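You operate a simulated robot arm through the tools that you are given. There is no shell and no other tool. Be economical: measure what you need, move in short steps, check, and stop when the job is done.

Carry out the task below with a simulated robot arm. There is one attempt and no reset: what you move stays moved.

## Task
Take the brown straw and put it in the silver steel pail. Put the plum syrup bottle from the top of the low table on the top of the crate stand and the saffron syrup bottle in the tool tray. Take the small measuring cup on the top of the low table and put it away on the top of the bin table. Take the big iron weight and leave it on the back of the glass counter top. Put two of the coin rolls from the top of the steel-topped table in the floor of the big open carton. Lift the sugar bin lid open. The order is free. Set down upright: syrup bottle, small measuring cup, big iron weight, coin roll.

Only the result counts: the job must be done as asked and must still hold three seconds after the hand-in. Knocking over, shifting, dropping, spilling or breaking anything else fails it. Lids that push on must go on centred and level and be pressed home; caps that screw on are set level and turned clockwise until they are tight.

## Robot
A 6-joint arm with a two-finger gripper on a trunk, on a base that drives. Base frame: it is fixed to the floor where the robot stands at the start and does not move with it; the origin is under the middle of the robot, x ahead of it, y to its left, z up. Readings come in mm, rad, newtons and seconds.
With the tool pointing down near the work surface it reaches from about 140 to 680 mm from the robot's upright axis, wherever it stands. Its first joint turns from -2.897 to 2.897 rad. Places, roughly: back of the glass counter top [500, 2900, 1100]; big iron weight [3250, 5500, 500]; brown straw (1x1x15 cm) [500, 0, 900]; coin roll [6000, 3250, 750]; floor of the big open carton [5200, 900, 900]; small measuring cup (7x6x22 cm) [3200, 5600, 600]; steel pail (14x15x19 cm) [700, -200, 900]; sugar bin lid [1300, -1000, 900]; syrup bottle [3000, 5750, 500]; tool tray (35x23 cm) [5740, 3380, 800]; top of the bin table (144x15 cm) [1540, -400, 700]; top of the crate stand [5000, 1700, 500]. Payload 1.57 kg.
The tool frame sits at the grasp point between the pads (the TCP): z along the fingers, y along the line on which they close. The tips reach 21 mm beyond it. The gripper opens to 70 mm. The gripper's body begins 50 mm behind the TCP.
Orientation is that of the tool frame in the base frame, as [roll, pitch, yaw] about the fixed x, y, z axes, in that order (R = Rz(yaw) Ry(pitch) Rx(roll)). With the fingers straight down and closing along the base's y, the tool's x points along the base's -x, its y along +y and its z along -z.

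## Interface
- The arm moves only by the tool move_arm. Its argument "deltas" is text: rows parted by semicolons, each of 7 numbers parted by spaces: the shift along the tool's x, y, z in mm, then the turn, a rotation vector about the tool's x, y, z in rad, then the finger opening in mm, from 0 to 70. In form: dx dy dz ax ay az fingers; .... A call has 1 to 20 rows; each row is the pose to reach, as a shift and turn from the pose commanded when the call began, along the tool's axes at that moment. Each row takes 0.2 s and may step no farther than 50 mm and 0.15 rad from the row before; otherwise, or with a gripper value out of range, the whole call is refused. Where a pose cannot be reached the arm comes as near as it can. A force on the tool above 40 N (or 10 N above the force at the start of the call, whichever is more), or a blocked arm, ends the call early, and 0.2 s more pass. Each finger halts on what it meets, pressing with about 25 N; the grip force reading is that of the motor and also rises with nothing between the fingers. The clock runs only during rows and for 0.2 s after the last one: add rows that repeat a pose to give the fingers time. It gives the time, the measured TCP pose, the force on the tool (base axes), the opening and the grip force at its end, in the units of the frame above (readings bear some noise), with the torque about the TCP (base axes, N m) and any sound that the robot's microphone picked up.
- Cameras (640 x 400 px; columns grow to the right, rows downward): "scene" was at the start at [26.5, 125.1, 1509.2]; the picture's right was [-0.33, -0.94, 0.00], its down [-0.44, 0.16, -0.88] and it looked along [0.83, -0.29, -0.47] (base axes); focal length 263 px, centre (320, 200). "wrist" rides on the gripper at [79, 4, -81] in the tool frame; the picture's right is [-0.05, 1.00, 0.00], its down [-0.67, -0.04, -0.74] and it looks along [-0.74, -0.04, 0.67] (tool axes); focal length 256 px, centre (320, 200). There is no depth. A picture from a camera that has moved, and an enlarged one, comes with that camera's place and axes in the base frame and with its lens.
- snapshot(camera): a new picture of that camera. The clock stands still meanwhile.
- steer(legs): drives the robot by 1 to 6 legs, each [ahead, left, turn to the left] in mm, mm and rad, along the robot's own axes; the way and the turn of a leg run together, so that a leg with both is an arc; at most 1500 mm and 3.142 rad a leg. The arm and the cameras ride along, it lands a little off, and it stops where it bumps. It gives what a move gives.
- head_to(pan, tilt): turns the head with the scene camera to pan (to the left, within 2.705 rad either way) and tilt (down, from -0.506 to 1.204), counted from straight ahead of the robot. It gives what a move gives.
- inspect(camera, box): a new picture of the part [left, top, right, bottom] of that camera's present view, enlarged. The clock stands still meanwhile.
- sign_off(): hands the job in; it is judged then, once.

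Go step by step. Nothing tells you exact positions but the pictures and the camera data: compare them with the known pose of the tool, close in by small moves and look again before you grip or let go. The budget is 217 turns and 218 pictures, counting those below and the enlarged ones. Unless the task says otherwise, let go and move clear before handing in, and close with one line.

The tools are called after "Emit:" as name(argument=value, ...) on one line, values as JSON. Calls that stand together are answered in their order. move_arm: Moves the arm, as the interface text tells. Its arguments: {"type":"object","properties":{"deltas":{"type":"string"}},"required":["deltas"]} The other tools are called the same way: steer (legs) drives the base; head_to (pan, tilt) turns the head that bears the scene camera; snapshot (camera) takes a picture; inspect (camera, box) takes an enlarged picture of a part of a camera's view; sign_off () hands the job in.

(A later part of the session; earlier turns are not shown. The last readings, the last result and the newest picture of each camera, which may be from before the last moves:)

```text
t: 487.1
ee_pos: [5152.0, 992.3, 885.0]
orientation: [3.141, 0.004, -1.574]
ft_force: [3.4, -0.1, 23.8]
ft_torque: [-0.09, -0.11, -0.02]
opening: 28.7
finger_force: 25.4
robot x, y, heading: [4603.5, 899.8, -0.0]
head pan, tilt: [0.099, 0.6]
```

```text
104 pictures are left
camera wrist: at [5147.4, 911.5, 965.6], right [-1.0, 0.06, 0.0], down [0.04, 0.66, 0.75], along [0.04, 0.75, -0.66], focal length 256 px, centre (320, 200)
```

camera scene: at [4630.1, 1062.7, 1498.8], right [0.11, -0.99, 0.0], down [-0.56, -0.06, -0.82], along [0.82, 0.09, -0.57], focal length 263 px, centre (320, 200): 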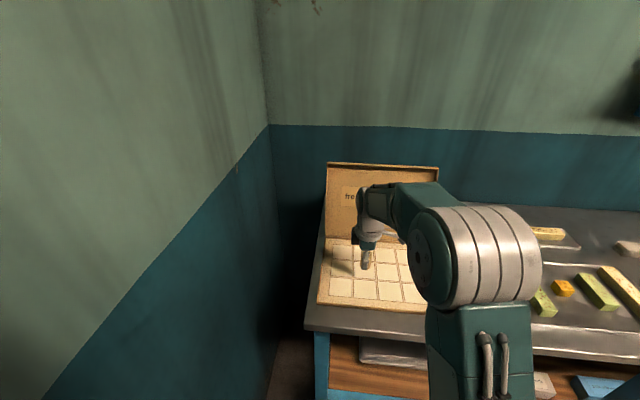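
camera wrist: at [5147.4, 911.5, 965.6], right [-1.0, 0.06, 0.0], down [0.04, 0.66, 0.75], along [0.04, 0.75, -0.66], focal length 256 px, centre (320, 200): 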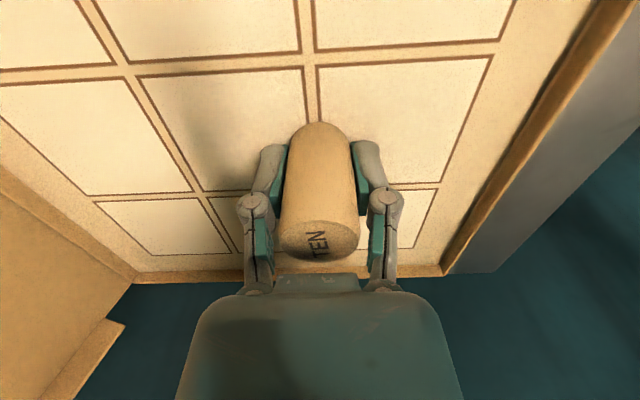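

It is pressed onto the carton floor. Release and rise.

Emit:
move_arm(deltas="0 0 -2 0 0 0 0; 0 0 -2 0 0 0 20; 0 0 -2 0 0 0 40; 0 0 -2 0 0 0 48; 0 0 -2 0 0 0 48; 0 0 -30 0 0 0 48; 0 0 -70 0 0 0 48; 0 0 -115 0 0 0 48; 0 0 -160 0 0 0 48; 0 0 -205 0 0 0 48; 0 30 -240 0 0 0 48; 0 65 -270 0 0 0 48; 0 100 -300 0 0 0 48; 20 140 -320 0 0 0 48; 40 180 -340 0 0 0 48; 60 210 -370 0 0 0 48; 80 210 -400 0 0 0 48")

Emit:
inspect(camera="scene", box=[300, 150, 460, 330])

```text
t: 490.7
ee_pos: [4940.1, 909.9, 1285.6]
orientation: [3.141, 0.004, -1.576]
ft_force: [0.4, -0.8, -0.2]
ft_torque: [0.0, 0.0, 0.0]
opening: 47.8
finger_force: 0.0
robot x, y, heading: [4602.7, 897.5, 0.005]
head pan, tilt: [0.099, 0.6]
```

```text
2.22 times, centred on (380, 240) of scene
camera zoom: at [4628.5, 1061.8, 1499.0], right [0.11, -0.99, 0.0], down [-0.56, -0.06, -0.82], along [0.82, 0.09, -0.57], focal length 585 px, centre (187, 111)
```

zoom: 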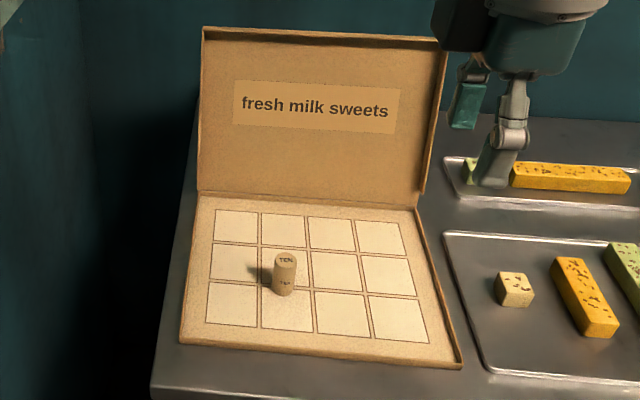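

TEN stands in the carton. Now I go back for TWO by the same route.

Emit:
steer(legs=[[-150, 0, 0], [0, -480, 0], [-1490, 0, 0], [-690, 0, 0], [0, 1490, 0], [0, 430, 0]])

Emit:
steer(legs=[[1490, 0, 0], [1490, 0, 0], [800, 0, 0], [0, 260, 0], [0, 0, 1.57]])

```text
t: 514.1
ee_pos: [2611.0, 2341.8, 1286.1]
orientation: [3.141, 0.007, -1.57]
ft_force: [-0.4, 0.3, 0.4]
ft_torque: [0.01, 0.01, -0.03]
opening: 48.0
finger_force: 0.1
robot x, y, heading: [2269.9, 2329.6, 0.005]
head pan, tilt: [0.099, 0.6]
```

```text
t: 537.6
ee_pos: [6061.8, 2928.5, 1285.1]
orientation: [3.141, 0.003, -0.039]
ft_force: [0.3, -0.2, 0.5]
ft_torque: [0.03, 0.04, -0.02]
opening: 48.0
finger_force: 0.1
robot x, y, heading: [6061.1, 2592.0, 1.545]
head pan, tilt: [0.099, 0.6]
```

Emit:
steer(legs=[[130, 30, 0.026]])

Emit:
head_to(pan=0.0, tilt=0.8)

Emit:
snapshot(camera="scene")

Emit:
inspect(camera="scene", box=[300, 170, 400, 250])

```text
t: 538.9
ee_pos: [6026.4, 3058.4, 1284.9]
orientation: [-3.141, 0.005, -0.014]
ft_force: [-0.1, -0.7, -0.6]
ft_torque: [-0.02, 0.01, -0.01]
opening: 48.0
finger_force: 0.1
robot x, y, heading: [6038.8, 2717.5, 1.568]
head pan, tilt: [0.099, 0.6]
```

```text
t: 539.7
ee_pos: [6027.2, 3058.6, 1285.0]
orientation: [-3.141, 0.004, -0.012]
ft_force: [-0.1, -0.1, 0.7]
ft_torque: [-0.01, 0.02, 0.0]
opening: 48.1
finger_force: 0.1
robot x, y, heading: [6036.4, 2718.7, 1.57]
head pan, tilt: [0.0, 0.799]
```

```text
102 pictures are left
camera scene: at [5883.1, 2742.7, 1482.2], right [1.0, 0.0, 0.0], down [0.0, -0.72, -0.7], along [0.0, 0.7, -0.72], focal length 263 px, centre (320, 200)
```

scene: 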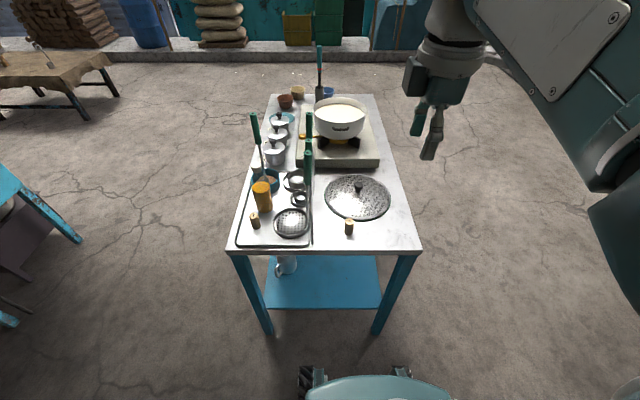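

```text
5.00 times, centred on (350, 210) of scene
camera zoom: at [5883.1, 2742.7, 1482.2], right [1.0, 0.0, 0.0], down [0.0, -0.72, -0.7], along [0.0, 0.7, -0.72], focal length 1317 px, centre (170, 150)
```

zoom: 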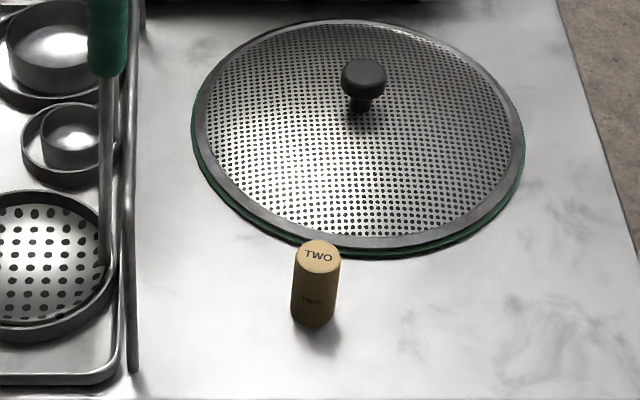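

TWO is at (5974, 3261), about 25 mm from the glass lid's rim. I approach with a narrower 38 mm opening.

Emit:
move_arm(deltas="-5.55 -20.2 37 0 0 0 48; -11.1 -40.4 74 0 0 0 46; -16.65 -60.6 111 0 0 0 44; -22.2 -80.8 148 0 0 0 42; -27.75 -101 185 0 0 0 40; -33.3 -121.2 222 0 0 0 38; -38.85 -141.4 259 0 0 0 38; -44.4 -161.6 296 0 0 0 38; -49.95 -181.8 333 0 0 0 38; -55.5 -201.8 370 0 0 0 38; -55.5 -201.8 370 0 0 0 38")

Emit:
snapshot(camera="wrist")

Emit:
inspect(camera="scene", box=[300, 170, 400, 250])

```text
t: 542.1
ee_pos: [5971.0, 3262.4, 914.6]
orientation: [3.141, 0.003, -0.012]
ft_force: [0.0, -0.1, 0.1]
ft_torque: [0.03, 0.0, -0.02]
opening: 38.3
finger_force: 0.0
robot x, y, heading: [6036.8, 2719.1, 1.567]
head pan, tilt: [0.0, 0.799]
```

```text
100 pictures are left
camera wrist: at [6051.0, 3256.0, 995.4], right [-0.06, -1.0, 0.0], down [-0.66, 0.04, 0.75], along [-0.75, 0.05, -0.66], focal length 256 px, centre (320, 200)
```

wrist: 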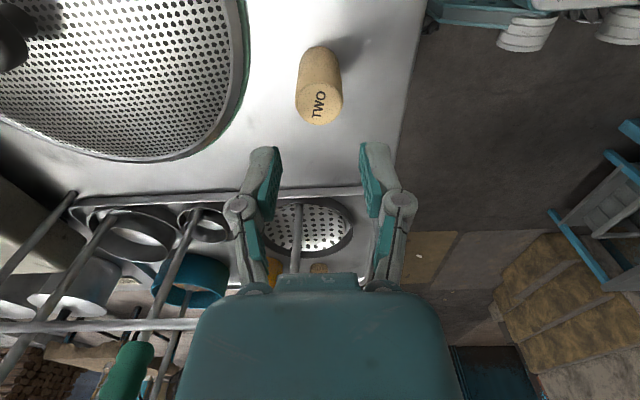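

```text
5.00 times, centred on (350, 210) of scene
camera zoom: at [5881.2, 2744.1, 1482.0], right [1.0, 0.0, 0.0], down [0.0, -0.72, -0.7], along [0.0, 0.7, -0.72], focal length 1317 px, centre (170, 150)
```

zoom: 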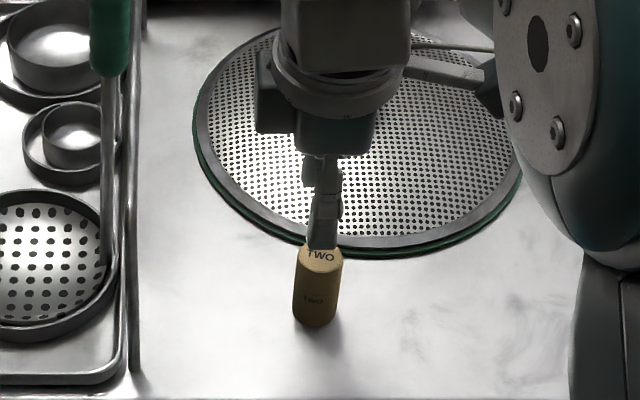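

Emit:
move_arm(deltas="2 0.5 30 0 0 0 38; 3 1 60 0 0 0 38; 3 1 80 0 0 0 38; 3 1 80 0 0 0 25; 3 1 80 0 0 0 0; 3 1 80 0 0 0 0; 3 1 80 0 0 0 0")

Emit:
snapshot(camera="wrist")

```text
t: 543.7
ee_pos: [5973.0, 3259.6, 835.7]
orientation: [3.14, 0.001, -0.014]
ft_force: [-0.4, -0.3, 1.4]
ft_torque: [0.0, 0.02, -0.03]
opening: 28.6
finger_force: 25.0
robot x, y, heading: [6040.9, 2721.8, 1.569]
head pan, tilt: [0.0, 0.799]
```

```text
98 pictures are left
camera wrist: at [6053.2, 3254.6, 915.3], right [-0.06, -1.0, 0.0], down [-0.66, 0.04, 0.75], along [-0.75, 0.05, -0.67], focal length 256 px, centre (320, 200)
```

wrist: 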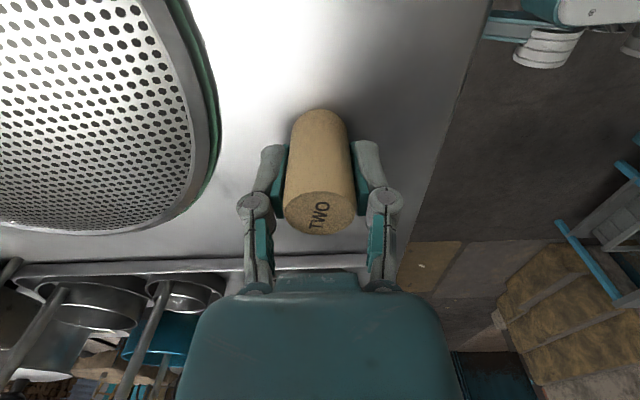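

TWO is gripped. Lift, tuck, and drive to the carton.

Emit:
move_arm(deltas="0 0 -15 0 0 0 0; 0 0 -45 0 0 0 0; 0 0 -90 0 0 0 0; 0 0 -135 0 0 0 0; 0 0 -180 0 0 0 0; 0 0 -225 0 0 0 0; 0 0 -270 0 0 0 0; 0 20 -310 0 0 0 0; 0 45 -350 0 0 0 0; 0 75 -385 0 0 0 0; 0 105 -420 0 0 0 0; 0 140 -450 0 0 0 0; 0 180 -450 0 0 0 0")

Emit:
steer(legs=[[0, 0, 1.571], [0, 430, 0], [1490, 0, 0], [1490, 0, 0], [0, 80, 0], [800, 0, 0]])

Emit:
steer(legs=[[0, 0, 1.571], [1480, 0, 0], [380, 0, 0], [0, 0, 1.571]])

```text
t: 546.5
ee_pos: [5972.7, 3079.7, 1283.5]
orientation: [3.14, 0.002, -0.013]
ft_force: [1.0, 0.4, -2.5]
ft_torque: [-0.05, 0.04, -0.03]
opening: 28.4
finger_force: 24.8
robot x, y, heading: [6036.9, 2721.5, 1.567]
head pan, tilt: [0.0, 0.799]
```

```text
t: 571.3
ee_pos: [1911.6, 2197.6, 1284.5]
orientation: [3.141, 0.002, 1.554]
ft_force: [0.8, -0.6, -1.7]
ft_torque: [0.0, 0.02, -0.02]
opening: 28.1
finger_force: 24.9
robot x, y, heading: [2270.9, 2258.4, 3.135]
head pan, tilt: [0.0, 0.799]
```

```text
t: 588.4
ee_pos: [2630.9, 442.4, 1285.6]
orientation: [3.141, 0.003, -1.588]
ft_force: [0.7, 0.2, -0.2]
ft_torque: [0.0, -0.02, -0.03]
opening: 28.5
finger_force: 25.2
robot x, y, heading: [2271.6, 379.6, -0.007]
head pan, tilt: [0.0, 0.799]
```

Emit:
steer(legs=[[1490, 0, 0.007], [700, 0, 0], [0, 515, 0], [140, 0, 0]])

Emit:
head_to(pan=0.1, tilt=0.6)

Emit:
snapshot(camera="scene")

```text
t: 602.7
ee_pos: [4956.8, 938.3, 1284.1]
orientation: [3.141, 0.002, -1.59]
ft_force: [-0.8, 0.2, -1.1]
ft_torque: [-0.03, 0.03, -0.01]
opening: 28.4
finger_force: 25.0
robot x, y, heading: [4593.2, 875.0, -0.01]
head pan, tilt: [0.0, 0.799]
```

```text
t: 603.4
ee_pos: [4955.7, 937.9, 1285.0]
orientation: [-3.141, 0.003, -1.59]
ft_force: [0.0, 0.5, -1.3]
ft_torque: [0.02, 0.01, -0.01]
opening: 28.3
finger_force: 24.6
robot x, y, heading: [4599.8, 877.0, -0.006]
head pan, tilt: [0.099, 0.6]
```

```text
97 pictures are left
camera scene: at [4625.2, 1041.1, 1498.9], right [0.09, -1.0, 0.0], down [-0.56, -0.05, -0.82], along [0.82, 0.07, -0.57], focal length 263 px, centre (320, 200)
```

scene: 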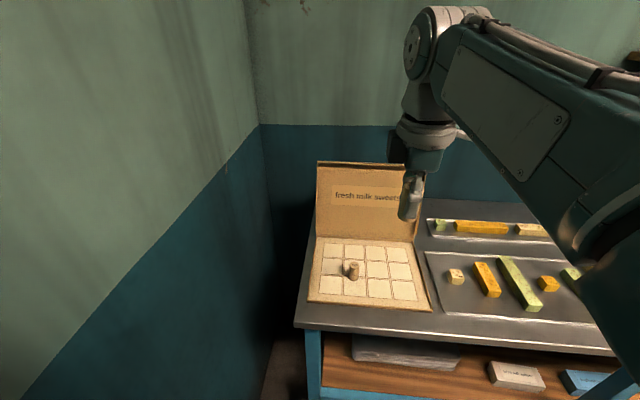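

Emit:
move_arm(deltas="5 -21.6 35 0 0 0 0; 10 -43.3 70 0 0 0 0; 15 -65 105 0 0 0 0; 20 -86.6 140 0 0 0 0; 25 -108 175 0 0 0 0; 30 -130 210 0 0 0 0; 35 -152 245 0 0 0 0; 40 -173 280 0 0 0 0; 44.3 -194.8 315 0 0 0 0; 44.3 -194.8 345 0 0 0 0; 44.3 -194.8 345 0 0 0 0")

Emit:
snapshot(camera="wrist")

Emit:
inspect(camera="scene", box=[290, 150, 450, 330])

```text
t: 605.8
ee_pos: [5150.5, 890.5, 940.0]
orientation: [3.141, 0.003, -1.591]
ft_force: [0.2, -0.2, -1.2]
ft_torque: [0.02, 0.01, 0.0]
opening: 28.6
finger_force: 25.2
robot x, y, heading: [4597.4, 876.6, -0.014]
head pan, tilt: [0.099, 0.6]
```

```text
96 pictures are left
camera wrist: at [5145.4, 811.3, 1020.6], right [-1.0, 0.07, 0.0], down [0.05, 0.66, 0.75], along [0.05, 0.74, -0.67], focal length 256 px, centre (320, 200)
```

wrist: 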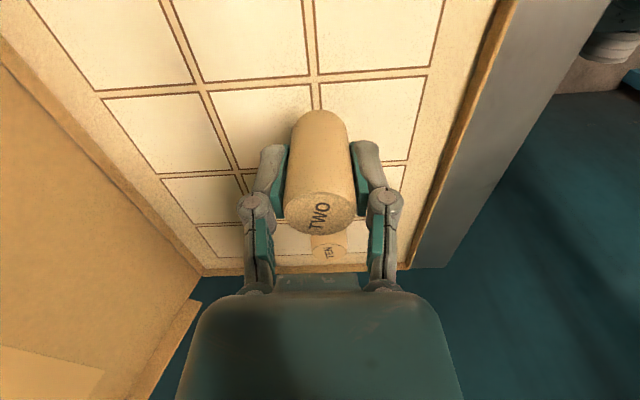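

```text
2.22 times, centred on (370, 240) of scene
camera zoom: at [4626.5, 1041.1, 1498.9], right [0.09, -1.0, 0.0], down [-0.56, -0.05, -0.82], along [0.82, 0.07, -0.57], focal length 585 px, centre (209, 111)
```

zoom: 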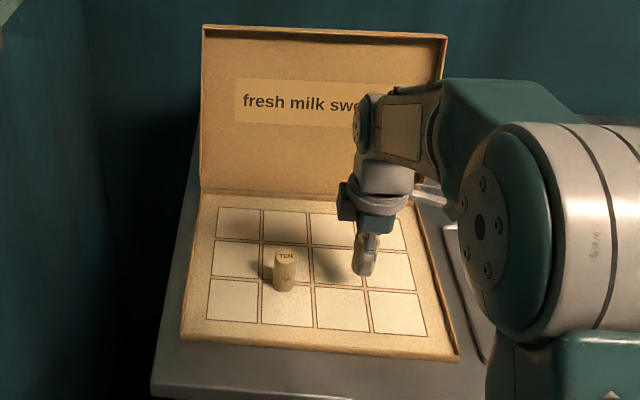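

Emit:
move_arm(deltas="0 0 15 0 0 0 0; 0 0 28 0 0 0 0; 0 0 34 0 0 0 0; 0 0 38 0 0 0 0; 0 0 41 0 0 0 0; 0 0 43 0 0 0 0; 0 0 45 0 0 0 0; 0 0 47 0 0 0 0; 0 0 49 0 0 0 0; 0 0 51 0 0 0 0; 0 0 53 0 0 0 0; 0 0 54.5 0 0 0 0; 0 0 56 0 0 0 0")

Emit:
snapshot(camera="wrist")

```text
t: 608.6
ee_pos: [5149.6, 891.4, 884.6]
orientation: [-3.14, 0.002, -1.591]
ft_force: [2.3, -1.2, 24.2]
ft_torque: [-0.11, 0.0, 0.0]
opening: 28.4
finger_force: 25.2
robot x, y, heading: [4592.4, 876.5, -0.01]
head pan, tilt: [0.099, 0.6]
```

```text
94 pictures are left
camera wrist: at [5144.9, 811.4, 964.8], right [-1.0, 0.07, 0.0], down [0.05, 0.66, 0.75], along [0.06, 0.74, -0.66], focal length 256 px, centre (320, 200)
```

wrist: 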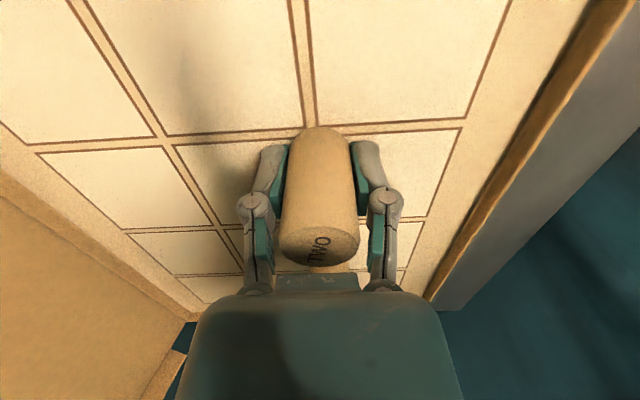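

Emit:
move_arm(deltas="0 0 -2 0 0 0 0; 0 0 -2 0 0 0 20; 0 0 -2 0 0 0 40; 0 0 -2 0 0 0 48; 0 0 -2 0 0 0 48; 0 0 -30 0 0 0 48; 0 0 -70 0 0 0 48; 0 0 -115 0 0 0 48; 0 0 -160 0 0 0 48; 0 0 -205 0 0 0 48; 0 30 -240 0 0 0 48; 0 65 -270 0 0 0 48; 0 100 -300 0 0 0 48; 0 140 -320 0 0 0 48; 0 180 -350 0 0 0 48; 0 200 -390 0 0 0 48; 0 200 -400 0 0 0 48")

Emit:
inspect(camera="scene", box=[290, 150, 450, 330])

```text
t: 612.2
ee_pos: [4948.7, 894.8, 1285.0]
orientation: [3.141, 0.003, -1.591]
ft_force: [0.4, -0.3, -0.1]
ft_torque: [-0.01, -0.02, -0.01]
opening: 47.8
finger_force: 0.1
robot x, y, heading: [4596.7, 875.2, -0.007]
head pan, tilt: [0.099, 0.6]
```

```text
2.22 times, centred on (370, 240) of scene
camera zoom: at [4625.0, 1041.1, 1498.9], right [0.09, -1.0, 0.0], down [-0.56, -0.05, -0.82], along [0.82, 0.07, -0.57], focal length 585 px, centre (209, 111)
```

zoom: 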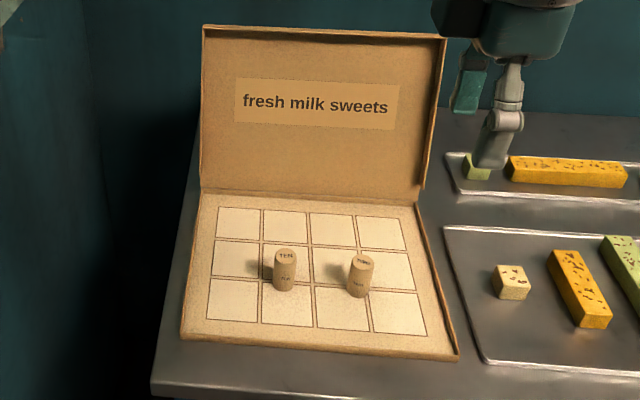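

Both rolls stand in the carton. Now the sugar bin: I drive to the west side of the storeroom.

Emit:
steer(legs=[[-150, 0, 0], [0, -600, 0.007], [-1490, 0, 0], [-500, 0, 0]])

Emit:
head_to(pan=2.6, tilt=0.35)

Emit:
snapshot(camera="scene")

Emit:
head_to(pan=-2.6, tilt=0.45)

Emit:
snapshot(camera="scene")

```text
t: 626.1
ee_pos: [2807.2, 310.7, 1284.5]
orientation: [-3.141, 0.003, -1.592]
ft_force: [-0.4, -0.1, 0.0]
ft_torque: [0.01, 0.01, -0.02]
opening: 48.1
finger_force: 0.0
robot x, y, heading: [2451.8, 292.9, -0.012]
head pan, tilt: [0.099, 0.6]
```

```text
t: 628.4
ee_pos: [2805.7, 310.6, 1285.1]
orientation: [3.141, 0.003, -1.591]
ft_force: [0.3, 0.2, 0.6]
ft_torque: [0.01, -0.01, -0.02]
opening: 48.1
finger_force: 0.0
robot x, y, heading: [2449.9, 292.3, -0.012]
head pan, tilt: [2.601, 0.351]
```

```text
92 pictures are left
camera scene: at [2313.8, 498.5, 1521.8], right [0.52, 0.85, 0.0], down [0.29, -0.18, -0.94], along [-0.8, 0.49, -0.34], focal length 263 px, centre (320, 200)
```

scene: 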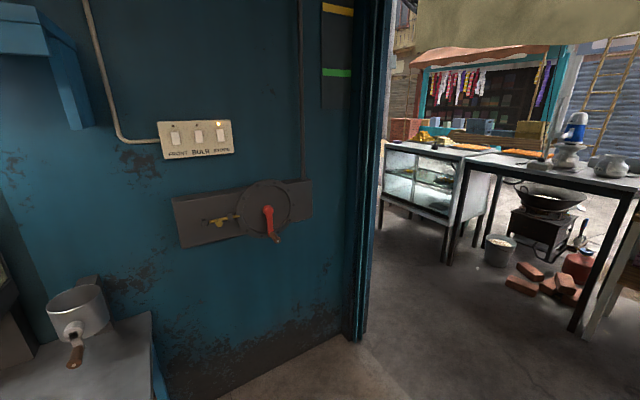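

```text
t: 632.5
ee_pos: [2806.9, 310.1, 1284.6]
orientation: [-3.141, 0.004, -1.591]
ft_force: [0.6, -0.2, 0.0]
ft_torque: [-0.05, 0.01, -0.01]
opening: 48.3
finger_force: 0.0
robot x, y, heading: [2451.3, 292.8, -0.012]
head pan, tilt: [-2.601, 0.45]
```

```text
91 pictures are left
camera scene: at [2313.9, 403.1, 1512.6], right [-0.51, 0.86, 0.0], down [0.37, 0.22, -0.9], along [-0.78, -0.46, -0.43], focal length 263 px, centre (320, 200)
```

scene: 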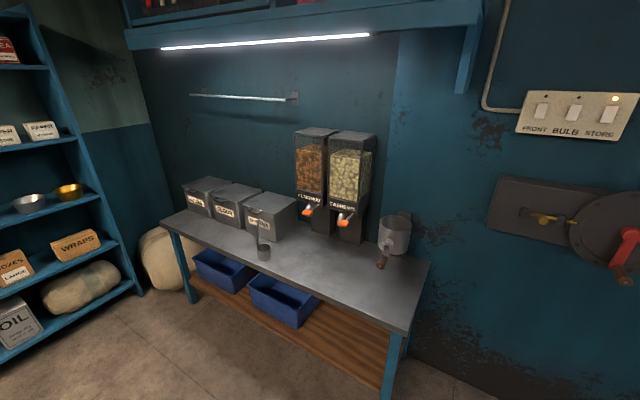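

Emit:
inspect(camera="scene", box=[170, 120, 430, 280])

Emit:
inspect(camera="scene", box=[170, 165, 310, 265])

```text
2.46 times, centred on (300, 200) of scene
camera zoom: at [2313.9, 403.1, 1512.6], right [-0.51, 0.86, 0.0], down [0.37, 0.22, -0.9], along [-0.78, -0.46, -0.43], focal length 648 px, centre (369, 200)
```

zoom: 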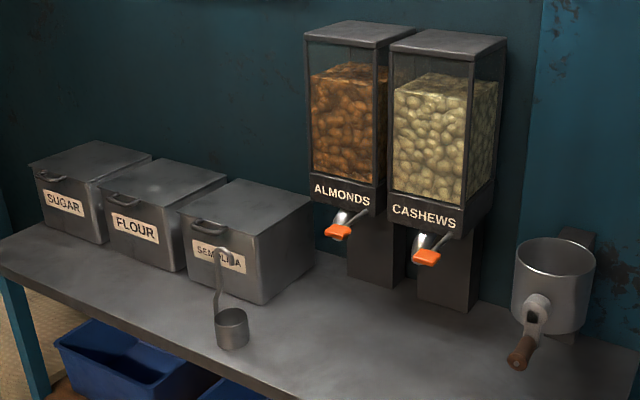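

```text
4.00 times, centred on (240, 215) of scene
camera zoom: at [2313.9, 403.1, 1512.6], right [-0.51, 0.86, 0.0], down [0.37, 0.22, -0.9], along [-0.78, -0.46, -0.43], focal length 1054 px, centre (640, 140)
```

zoom: 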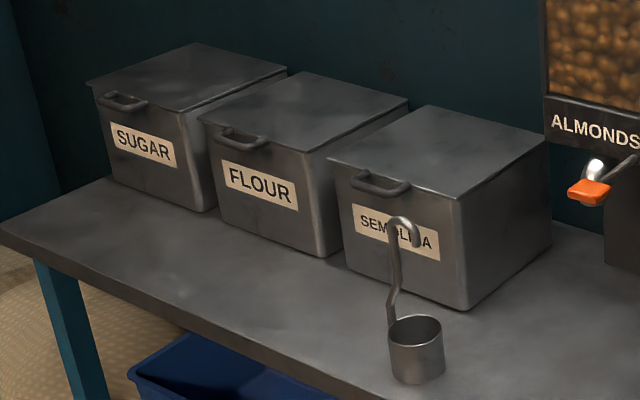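

The SUGAR bin is the southmost of three hinged bins, with its handle on the lid's front edge near (1487, -940). I park facing it and look closely.

Emit:
steer(legs=[[0, 0, 3.14], [0, 1200, 0], [330, 0, 0.01]])

Emit:
head_to(pan=0.0, tilt=0.65)

Emit:
snapshot(camera="scene")

Emit:
snapshot(camera="wrist")

```text
t: 647.7
ee_pos: [1752.2, -925.8, 1286.0]
orientation: [3.142, 0.003, 1.566]
ft_force: [0.0, -0.9, 0.6]
ft_torque: [0.01, 0.03, 0.0]
opening: 47.9
finger_force: 0.0
robot x, y, heading: [2108.6, -902.7, -3.138]
head pan, tilt: [-2.601, 0.45]
```

```text
t: 650.0
ee_pos: [1752.7, -924.5, 1284.5]
orientation: [-3.14, 0.004, 1.564]
ft_force: [0.0, 0.5, -1.1]
ft_torque: [-0.01, -0.01, -0.01]
opening: 48.1
finger_force: 0.0
robot x, y, heading: [2107.3, -903.1, -3.138]
head pan, tilt: [0.0, 0.649]
```

```text
88 pictures are left
camera scene: at [2079.7, -1057.0, 1494.6], right [-0.01, 1.0, 0.0], down [0.61, 0.0, -0.8], along [-0.8, 0.0, -0.61], focal length 263 px, centre (320, 200)
```

scene: 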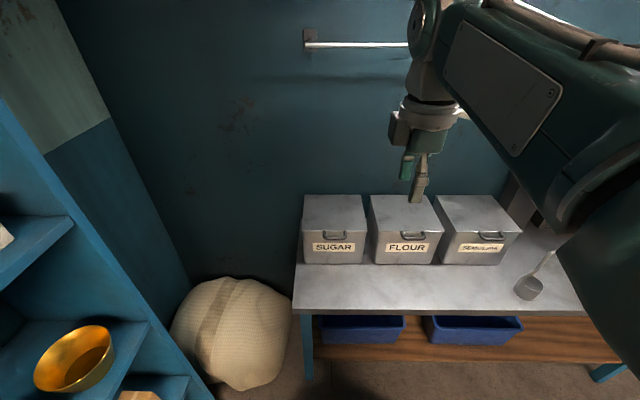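

```text
87 pictures are left
camera wrist: at [1757.6, -846.8, 1365.4], right [1.0, -0.06, 0.0], down [-0.04, -0.66, 0.75], along [-0.04, -0.75, -0.67], focal length 256 px, centre (320, 200)
```

wrist: 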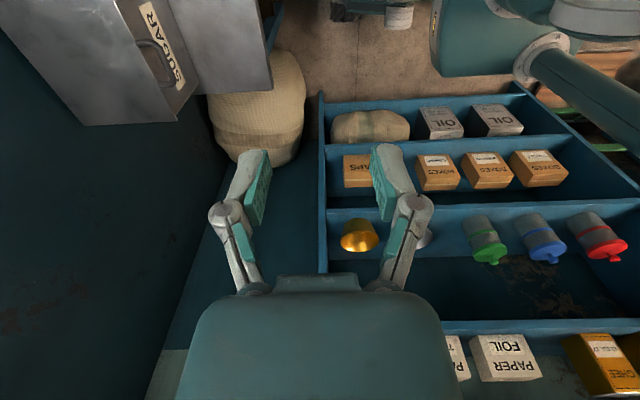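

Emit:
inspect(camera="scene", box=[290, 180, 390, 280])

Emit:
inspect(camera="wrist", box=[20, 0, 280, 140])

```text
4.00 times, centred on (340, 230) of scene
camera zoom: at [2079.7, -1057.0, 1494.6], right [-0.01, 1.0, 0.0], down [0.61, 0.0, -0.8], along [-0.8, 0.0, -0.61], focal length 1054 px, centre (240, 80)
```

zoom: 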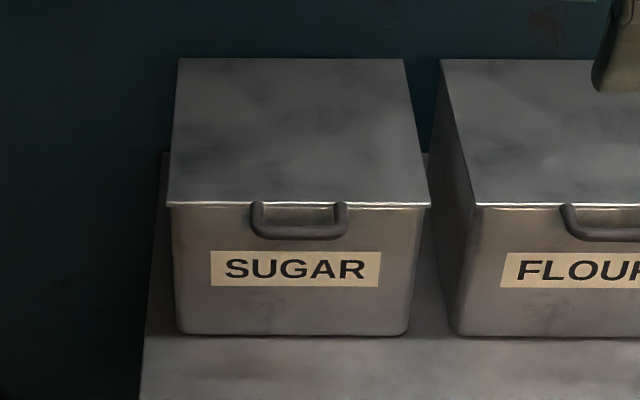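

```text
2.46 times, centred on (150, 70) of wrist
camera zoom: at [1757.6, -846.8, 1365.4], right [1.0, -0.06, 0.0], down [-0.04, -0.66, 0.75], along [-0.04, -0.75, -0.67], focal length 630 px, centre (738, 520)
```

zoom: 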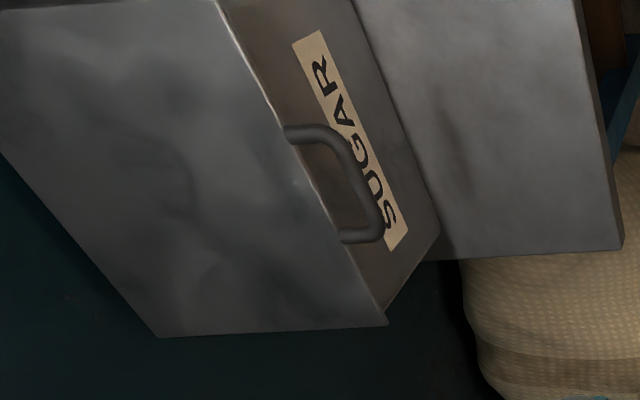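

Bar of the SUGAR handle: about (1473, -1011, 875); lid front edge x≈1442, hinge x≈1237. I'll align with it, then turn the tool to point forward and slide closed fingers under the bar.

Emit:
steer(legs=[[40, 95, 0]])

Emit:
move_arm(deltas="0 -10 25 0.13 0 0 30; 0 -20 50 0.26 0 0 10; 0 -30 75 0.39 0 0 0; 0 -40 100 0.52 0 0 0; 0 -50 125 0.65 0 0 0; 0 -60 150 0.78 0 0 0; 0 -70 175 0.91 0 0 0; 0 -80 200 1.04 0 0 0; 0 -90 225 1.17 0 0 0; 0 -100 250 1.3 0 0 0; 0 -110 275 1.43 0 0 0; 0 -110 290 1.571 0 0 0; 0 -110 290 1.571 0 0 0")

Emit:
snapshot(camera="scene")

Emit:
snapshot(camera="wrist")

```text
t: 651.2
ee_pos: [1714.1, -1000.2, 1285.8]
orientation: [-3.14, 0.012, 1.563]
ft_force: [0.2, 0.5, 0.3]
ft_torque: [-0.04, 0.02, 0.01]
opening: 48.0
finger_force: 0.1
robot x, y, heading: [2068.2, -992.5, -3.138]
head pan, tilt: [0.0, 0.649]
```

```text
t: 654.0
ee_pos: [1585.4, -1059.9, 996.8]
orientation: [-1.569, 0.0, 1.557]
ft_force: [-0.4, 0.3, -0.3]
ft_torque: [-0.01, 0.02, 0.02]
opening: 0.1
finger_force: 25.4
out of reach, approached as far as the arm can: row 8, 9, 10, 11, 12, 13
robot x, y, heading: [2069.4, -990.4, -3.134]
head pan, tilt: [0.0, 0.649]
```

```text
84 pictures are left
camera scene: at [2039.9, -1143.8, 1494.7], right [-0.01, 1.0, 0.0], down [0.61, 0.0, -0.8], along [-0.8, 0.0, -0.61], focal length 263 px, centre (320, 200)
```

scene: 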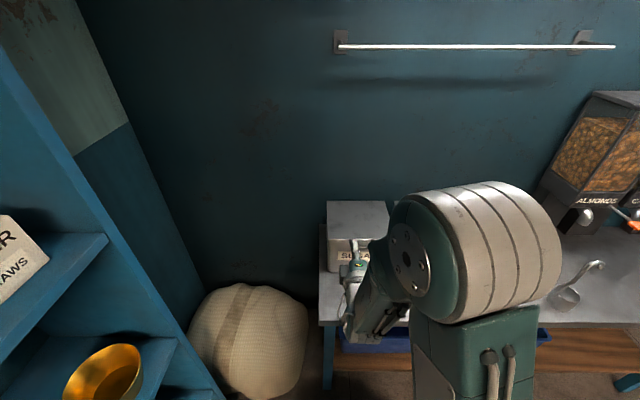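

```text
83 pictures are left
camera wrist: at [1669.0, -981.5, 992.1], right [0.0, -0.05, -1.0], down [0.74, -0.68, 0.04], along [-0.68, -0.74, 0.04], focal length 256 px, centre (320, 200)
```

wrist: 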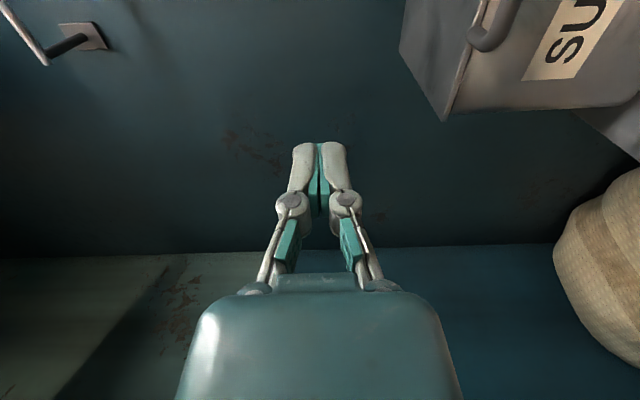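

Emit:
move_arm(deltas="10 29 10 0 0 0 0; 20 58 20 0 0 0 0; 30 88 30 0 0 0 0; 40 118 40 0 0 0 0; 49 147 45 0 0 0 0; 49 147 45 0 0 0 0")

Emit:
snapshot(camera="wrist")

Emit:
inspect(camera="scene", box=[310, 190, 430, 340])

```text
t: 655.4
ee_pos: [1554.7, -1060.5, 848.6]
orientation: [-1.57, -0.002, 1.535]
ft_force: [-0.5, 0.3, -1.0]
ft_torque: [0.02, 0.02, 0.04]
opening: 0.2
finger_force: 24.4
out of reach, approached as far as the arm can: row 1, 2, 3, 4, 5, 6
robot x, y, heading: [2067.4, -990.2, -3.136]
head pan, tilt: [0.0, 0.649]
```

```text
82 pictures are left
camera wrist: at [1638.3, -985.1, 844.6], right [0.0, -0.05, -1.0], down [0.72, -0.69, 0.03], along [-0.69, -0.72, 0.04], focal length 256 px, centre (320, 200)
```

wrist: 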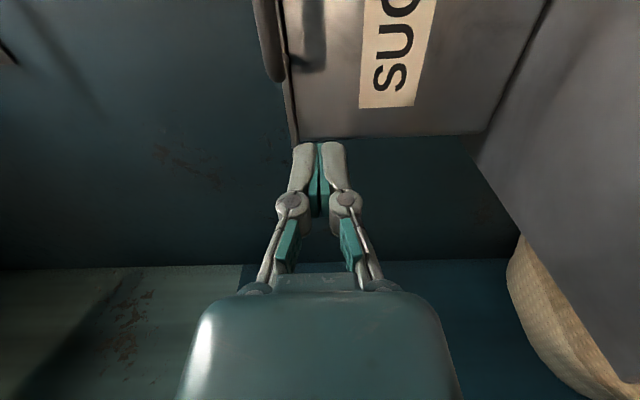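

```text
2.67 times, centred on (370, 265) of scene
camera zoom: at [2039.3, -1145.3, 1494.6], right [-0.01, 1.0, 0.0], down [0.61, 0.0, -0.8], along [-0.8, 0.0, -0.61], focal length 702 px, centre (187, 27)
```

zoom: 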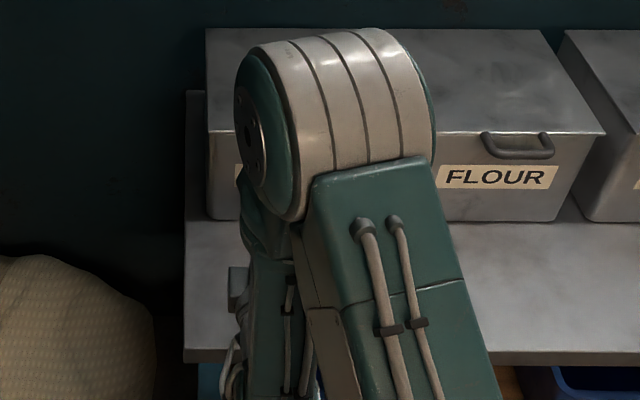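

The arm can't centre that far right with the tool horizontal, so I shift the base 50 mm to the right instead.

Emit:
steer(legs=[[0, -50, 0]])

Emit:
move_arm(deltas="-20 0 0 0 0 0 0; -50 0 0 0 0 0.02 0; -50 0 0 0 0 0.02 0")

Emit:
snapshot(camera="wrist")

```text
t: 656.3
ee_pos: [1554.0, -1034.1, 848.2]
orientation: [-1.57, -0.017, 1.539]
ft_force: [0.3, -1.1, 0.4]
ft_torque: [0.03, -0.01, -0.08]
opening: 0.0
finger_force: 25.3
robot x, y, heading: [2065.3, -947.3, -3.135]
head pan, tilt: [0.0, 0.649]
```

```text
t: 657.1
ee_pos: [1553.0, -1076.0, 848.6]
orientation: [-1.571, 0.017, 1.54]
ft_force: [0.5, 0.0, -0.1]
ft_torque: [0.01, -0.01, -0.01]
opening: 0.1
finger_force: 25.2
robot x, y, heading: [2068.6, -953.2, -3.138]
head pan, tilt: [0.0, 0.649]
```

```text
80 pictures are left
camera wrist: at [1636.7, -999.9, 843.1], right [0.0, -0.07, -1.0], down [0.72, -0.69, 0.05], along [-0.69, -0.72, 0.05], focal length 256 px, centre (320, 200)
```

wrist: 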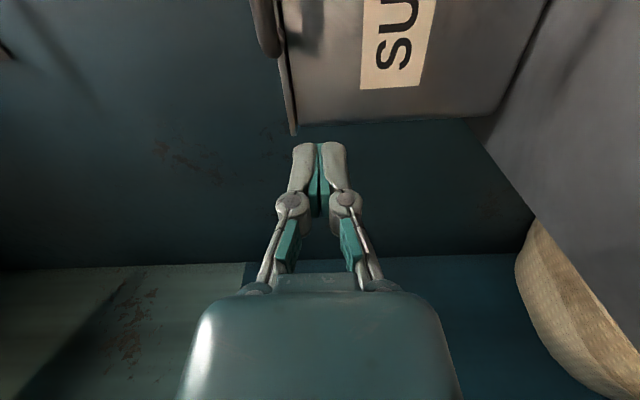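

Emit:
steer(legs=[[0, -25, 0]])

Emit:
move_arm(deltas="15 0 0 0 0 0 0; 35 0 0 0 0 0 0; 35 0 0 0 0 0 0")

Emit:
snapshot(camera="wrist")

```text
t: 657.9
ee_pos: [1553.0, -1058.9, 848.7]
orientation: [-1.571, 0.012, 1.541]
ft_force: [-0.7, 0.0, 0.3]
ft_torque: [-0.03, 0.03, -0.02]
opening: 0.0
finger_force: 24.4
robot x, y, heading: [2066.3, -926.7, -3.137]
head pan, tilt: [0.0, 0.649]
```

```text
t: 658.7
ee_pos: [1555.3, -1021.6, 848.4]
orientation: [-1.57, 0.015, 1.544]
ft_force: [-0.3, 0.0, -0.5]
ft_torque: [-0.04, -0.01, -0.04]
opening: 0.0
finger_force: 25.6
robot x, y, heading: [2069.1, -933.2, -3.131]
head pan, tilt: [0.0, 0.649]
```

```text
79 pictures are left
camera wrist: at [1638.1, -944.4, 842.7], right [0.0, -0.07, -1.0], down [0.73, -0.69, 0.05], along [-0.69, -0.72, 0.05], focal length 256 px, centre (320, 200)
```

wrist: 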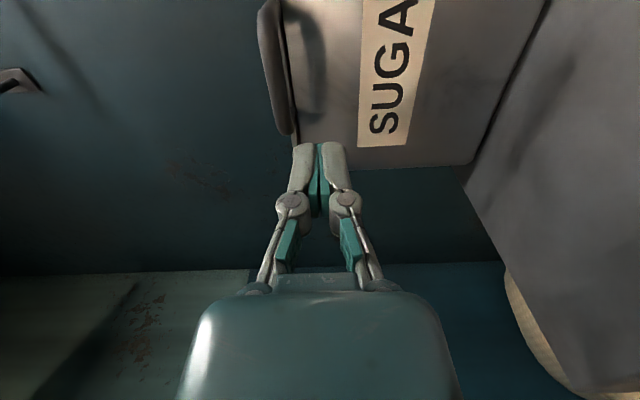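

The fingertips are about 8 mm below the bar's underside and within its width. I slide them forward under the bar.

Emit:
move_arm(deltas="0 3 20 0 0 0 0; 0 3 40 0 0 0 0; 0 3 60 0 0 0 0; 0 3 76 0 0 0 0; 0 3 76 0 0 0 0")

Emit:
snapshot(camera="wrist")

Emit:
inspect(camera="scene", box=[310, 170, 430, 320])

```text
t: 659.9
ee_pos: [1478.8, -1016.6, 846.1]
orientation: [-1.573, 0.018, 1.533]
ft_force: [-0.6, -0.1, 0.3]
ft_torque: [0.01, -0.03, 0.0]
opening: 0.0
finger_force: 24.9
robot x, y, heading: [2067.7, -929.9, -3.141]
head pan, tilt: [0.0, 0.649]
```

```text
78 pictures are left
camera wrist: at [1562.4, -940.7, 840.2], right [0.0, -0.07, -1.0], down [0.72, -0.69, 0.05], along [-0.69, -0.72, 0.05], focal length 256 px, centre (320, 200)
```

wrist: 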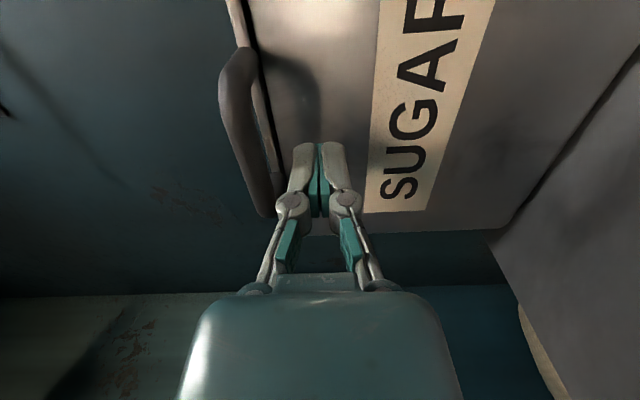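

```text
2.67 times, centred on (370, 245) of scene
camera zoom: at [2038.9, -1083.7, 1494.6], right [-0.01, 1.0, 0.0], down [0.61, 0.0, -0.8], along [-0.8, 0.0, -0.61], focal length 702 px, centre (187, 80)
```

zoom: 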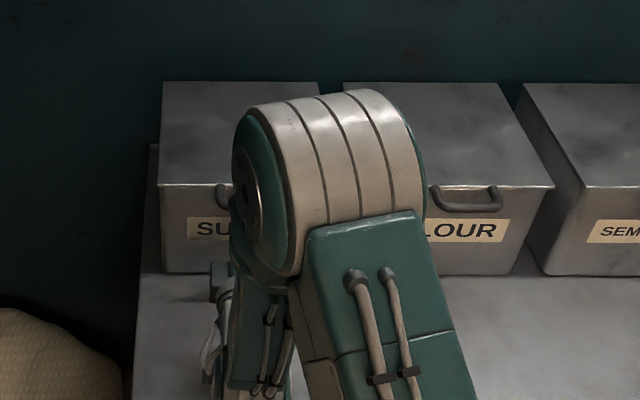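

The tips are under the bar. I lift along the lid's arc to about 30° and check.

Emit:
move_arm(deltas="0 -5 -4 0 0 0 0; 0 -12 -4 0 0 0 0; 0 -30 -3 0 0 0 0; 0 -50 0 0 0 0 0; 0 -70 4 0 0 0 0; 0 -90 10 0 0 0 0; 0 -109 18 0 0 0 0; 0 -127 28 0 0 0 0; 0 -127 28 0 0 0 0")

Emit:
snapshot(camera="scene")

Emit:
snapshot(camera="wrist")

```text
t: 661.9
ee_pos: [1450.2, -1013.1, 972.7]
orientation: [-1.572, 0.018, 1.532]
ft_force: [0.3, 0.6, -0.3]
ft_torque: [0.03, 0.0, 0.02]
opening: 0.0
finger_force: 24.8
robot x, y, heading: [2066.8, -926.9, -3.134]
head pan, tilt: [0.0, 0.649]
```

```text
76 pictures are left
camera scene: at [2039.0, -1083.9, 1494.6], right [-0.01, 1.0, 0.0], down [0.61, 0.0, -0.8], along [-0.8, 0.0, -0.61], focal length 263 px, centre (320, 200)
```

scene: 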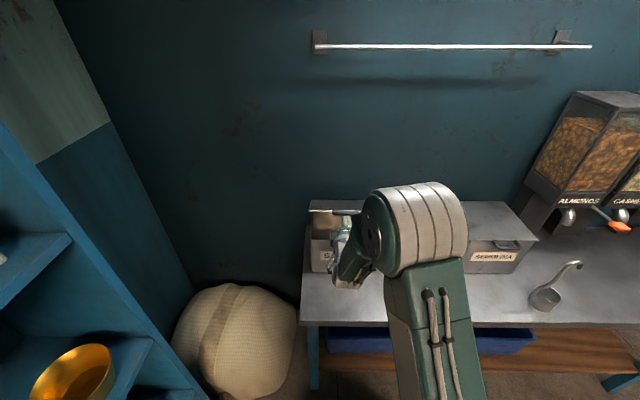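

```text
75 pictures are left
camera wrist: at [1535.2, -938.0, 967.2], right [0.0, -0.07, -1.0], down [0.72, -0.69, 0.05], along [-0.7, -0.72, 0.05], focal length 256 px, centre (320, 200)
```

wrist: 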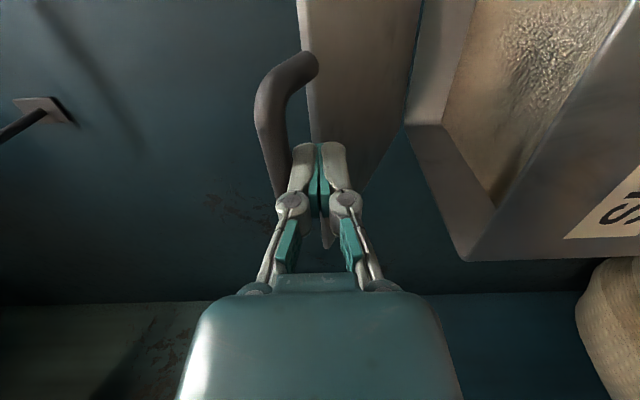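

The lid is opening. I continue along the arc to about 65°.

Emit:
move_arm(deltas="0 -17.4 11.1 0 0 0 0; 0 -33.7 23.6 0 0 0 0; 0 -48.9 37.5 0 0 0 0; 0 -62.8 52.7 0 0 0 0; 0 -75.3 69 0 0 0 0; 0 -86.4 86.4 0 0 0 0; 0 -95.9 104.7 0 0 0 0; 0 -95.9 104.7 0 0 0 0")

Emit:
snapshot(camera="scene")

Emit:
snapshot(camera="wrist")

```text
t: 663.7
ee_pos: [1345.3, -1009.1, 1071.0]
orientation: [-1.566, 0.017, 1.538]
ft_force: [6.8, -6.6, 14.9]
ft_torque: [-0.11, 0.24, 0.14]
opening: 0.0
finger_force: 28.3
robot x, y, heading: [2067.4, -932.0, -3.141]
head pan, tilt: [0.0, 0.649]
```

```text
74 pictures are left
camera scene: at [2040.8, -1085.1, 1494.5], right [-0.01, 1.0, 0.0], down [0.6, 0.01, -0.8], along [-0.8, 0.0, -0.6], focal length 263 px, centre (320, 200)
```

scene: 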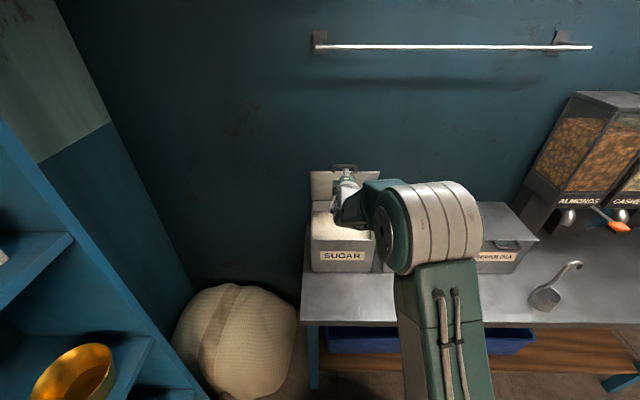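

```text
73 pictures are left
camera wrist: at [1430.1, -933.4, 1065.1], right [-0.01, -0.07, -1.0], down [0.72, -0.69, 0.04], along [-0.69, -0.72, 0.06], focal length 256 px, centre (320, 200)
```

wrist: 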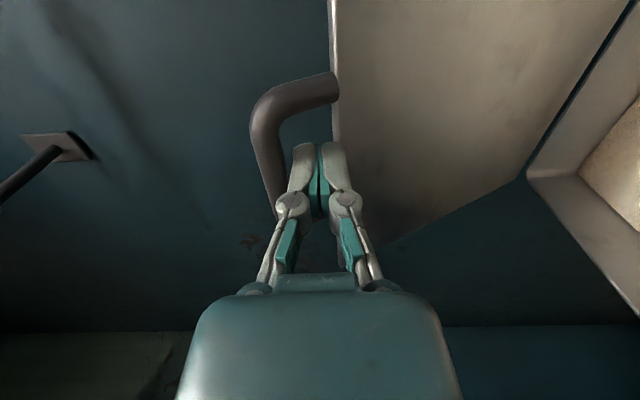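

Lid at about 65–70°, with the fingers inside the handle loop. I continue mostly backward to bring it past vertical.

Emit:
move_arm(deltas="0 -3 10 0 0 0 0; 0 -5 20 0 0 0 0; 0 -8 30 0 0 0 0; 0 -10 40 0 0 0 0; 0 -12 50 0 0 0 0; 0 -14 60 0 0 0 0; 0 -15 70 0 0 0 0; 0 -16 80 0 0 0 0; 0 -17 90 0 0 0 0; 0 -17 100 0 0 0 0; 0 -17 110 0 0 0 0")

Emit:
snapshot(camera="scene")

Emit:
snapshot(camera="wrist")

```text
t: 664.7
ee_pos: [1306.9, -1006.5, 1088.3]
orientation: [-1.551, 0.022, 1.546]
ft_force: [3.3, -6.6, 10.7]
ft_torque: [-0.08, 0.15, 0.14]
opening: 0.0
finger_force: 28.7
robot x, y, heading: [2072.2, -928.7, -3.136]
head pan, tilt: [0.0, 0.649]
stopped in row 5: the force on the tool passed its limit at 40 N (the readings are from after the stop); the commanded pose is now the measured one
```

```text
72 pictures are left
camera scene: at [2040.4, -1084.9, 1494.5], right [-0.01, 1.0, 0.0], down [0.61, 0.01, -0.8], along [-0.8, 0.0, -0.61], focal length 263 px, centre (320, 200)
```

scene: 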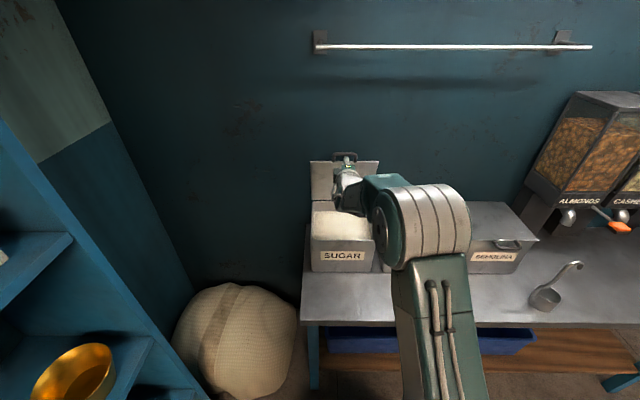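

```text
71 pictures are left
camera wrist: at [1390.5, -930.3, 1080.3], right [-0.02, -0.07, -1.0], down [0.73, -0.69, 0.04], along [-0.69, -0.72, 0.07], focal length 256 px, centre (320, 200)
```

wrist: 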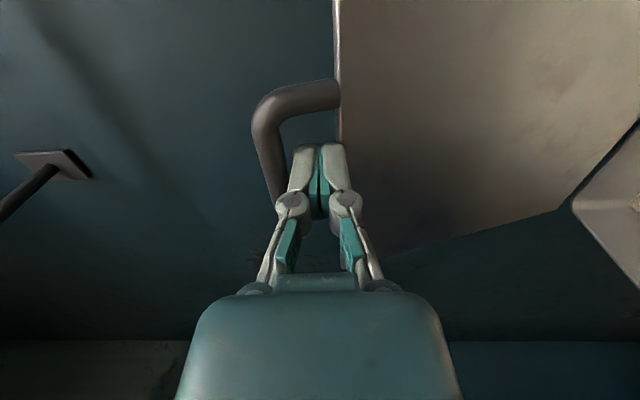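

Emit:
move_arm(deltas="0 4 0 0 0 0 0; 0 4 8 0 0 0 0; 0 3 16 0 0 0 0; 0 2 24 0 0 0 0; 0 1 32 0 0 0 0; 0 1 40 0 0 0 0; 0 1 48 0 0 0 0; 0 1 56 0 0 0 0; 0 1 64 0 0 0 0")

Emit:
snapshot(camera="scene")

Emit:
snapshot(camera="wrist")

```text
t: 666.2
ee_pos: [1265.6, -1006.4, 1096.8]
orientation: [-1.535, 0.025, 1.545]
ft_force: [2.5, -3.6, 9.2]
ft_torque: [-0.07, 0.16, 0.08]
opening: 0.0
finger_force: 28.6
robot x, y, heading: [2066.0, -930.2, -3.134]
head pan, tilt: [0.0, 0.649]
stopped in row 7: the force on the tool passed its limit at 40 N (the readings are from after the stop); the commanded pose is now the measured one
```

```text
70 pictures are left
camera scene: at [2040.0, -1084.7, 1494.6], right [-0.01, 1.0, 0.0], down [0.61, 0.01, -0.8], along [-0.8, 0.0, -0.61], focal length 263 px, centre (320, 200)
```

scene: 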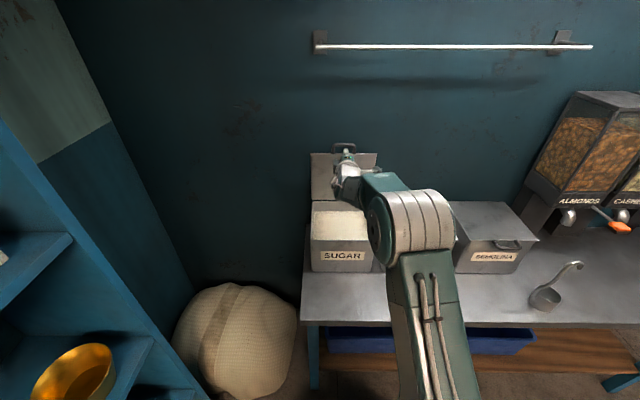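

```text
69 pictures are left
camera wrist: at [1349.8, -929.9, 1086.7], right [-0.04, -0.07, -1.0], down [0.73, -0.69, 0.02], along [-0.68, -0.72, 0.08], focal length 256 px, centre (320, 200)
```

wrist: 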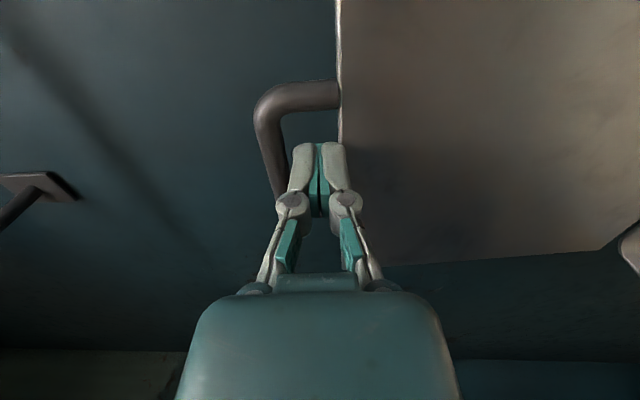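

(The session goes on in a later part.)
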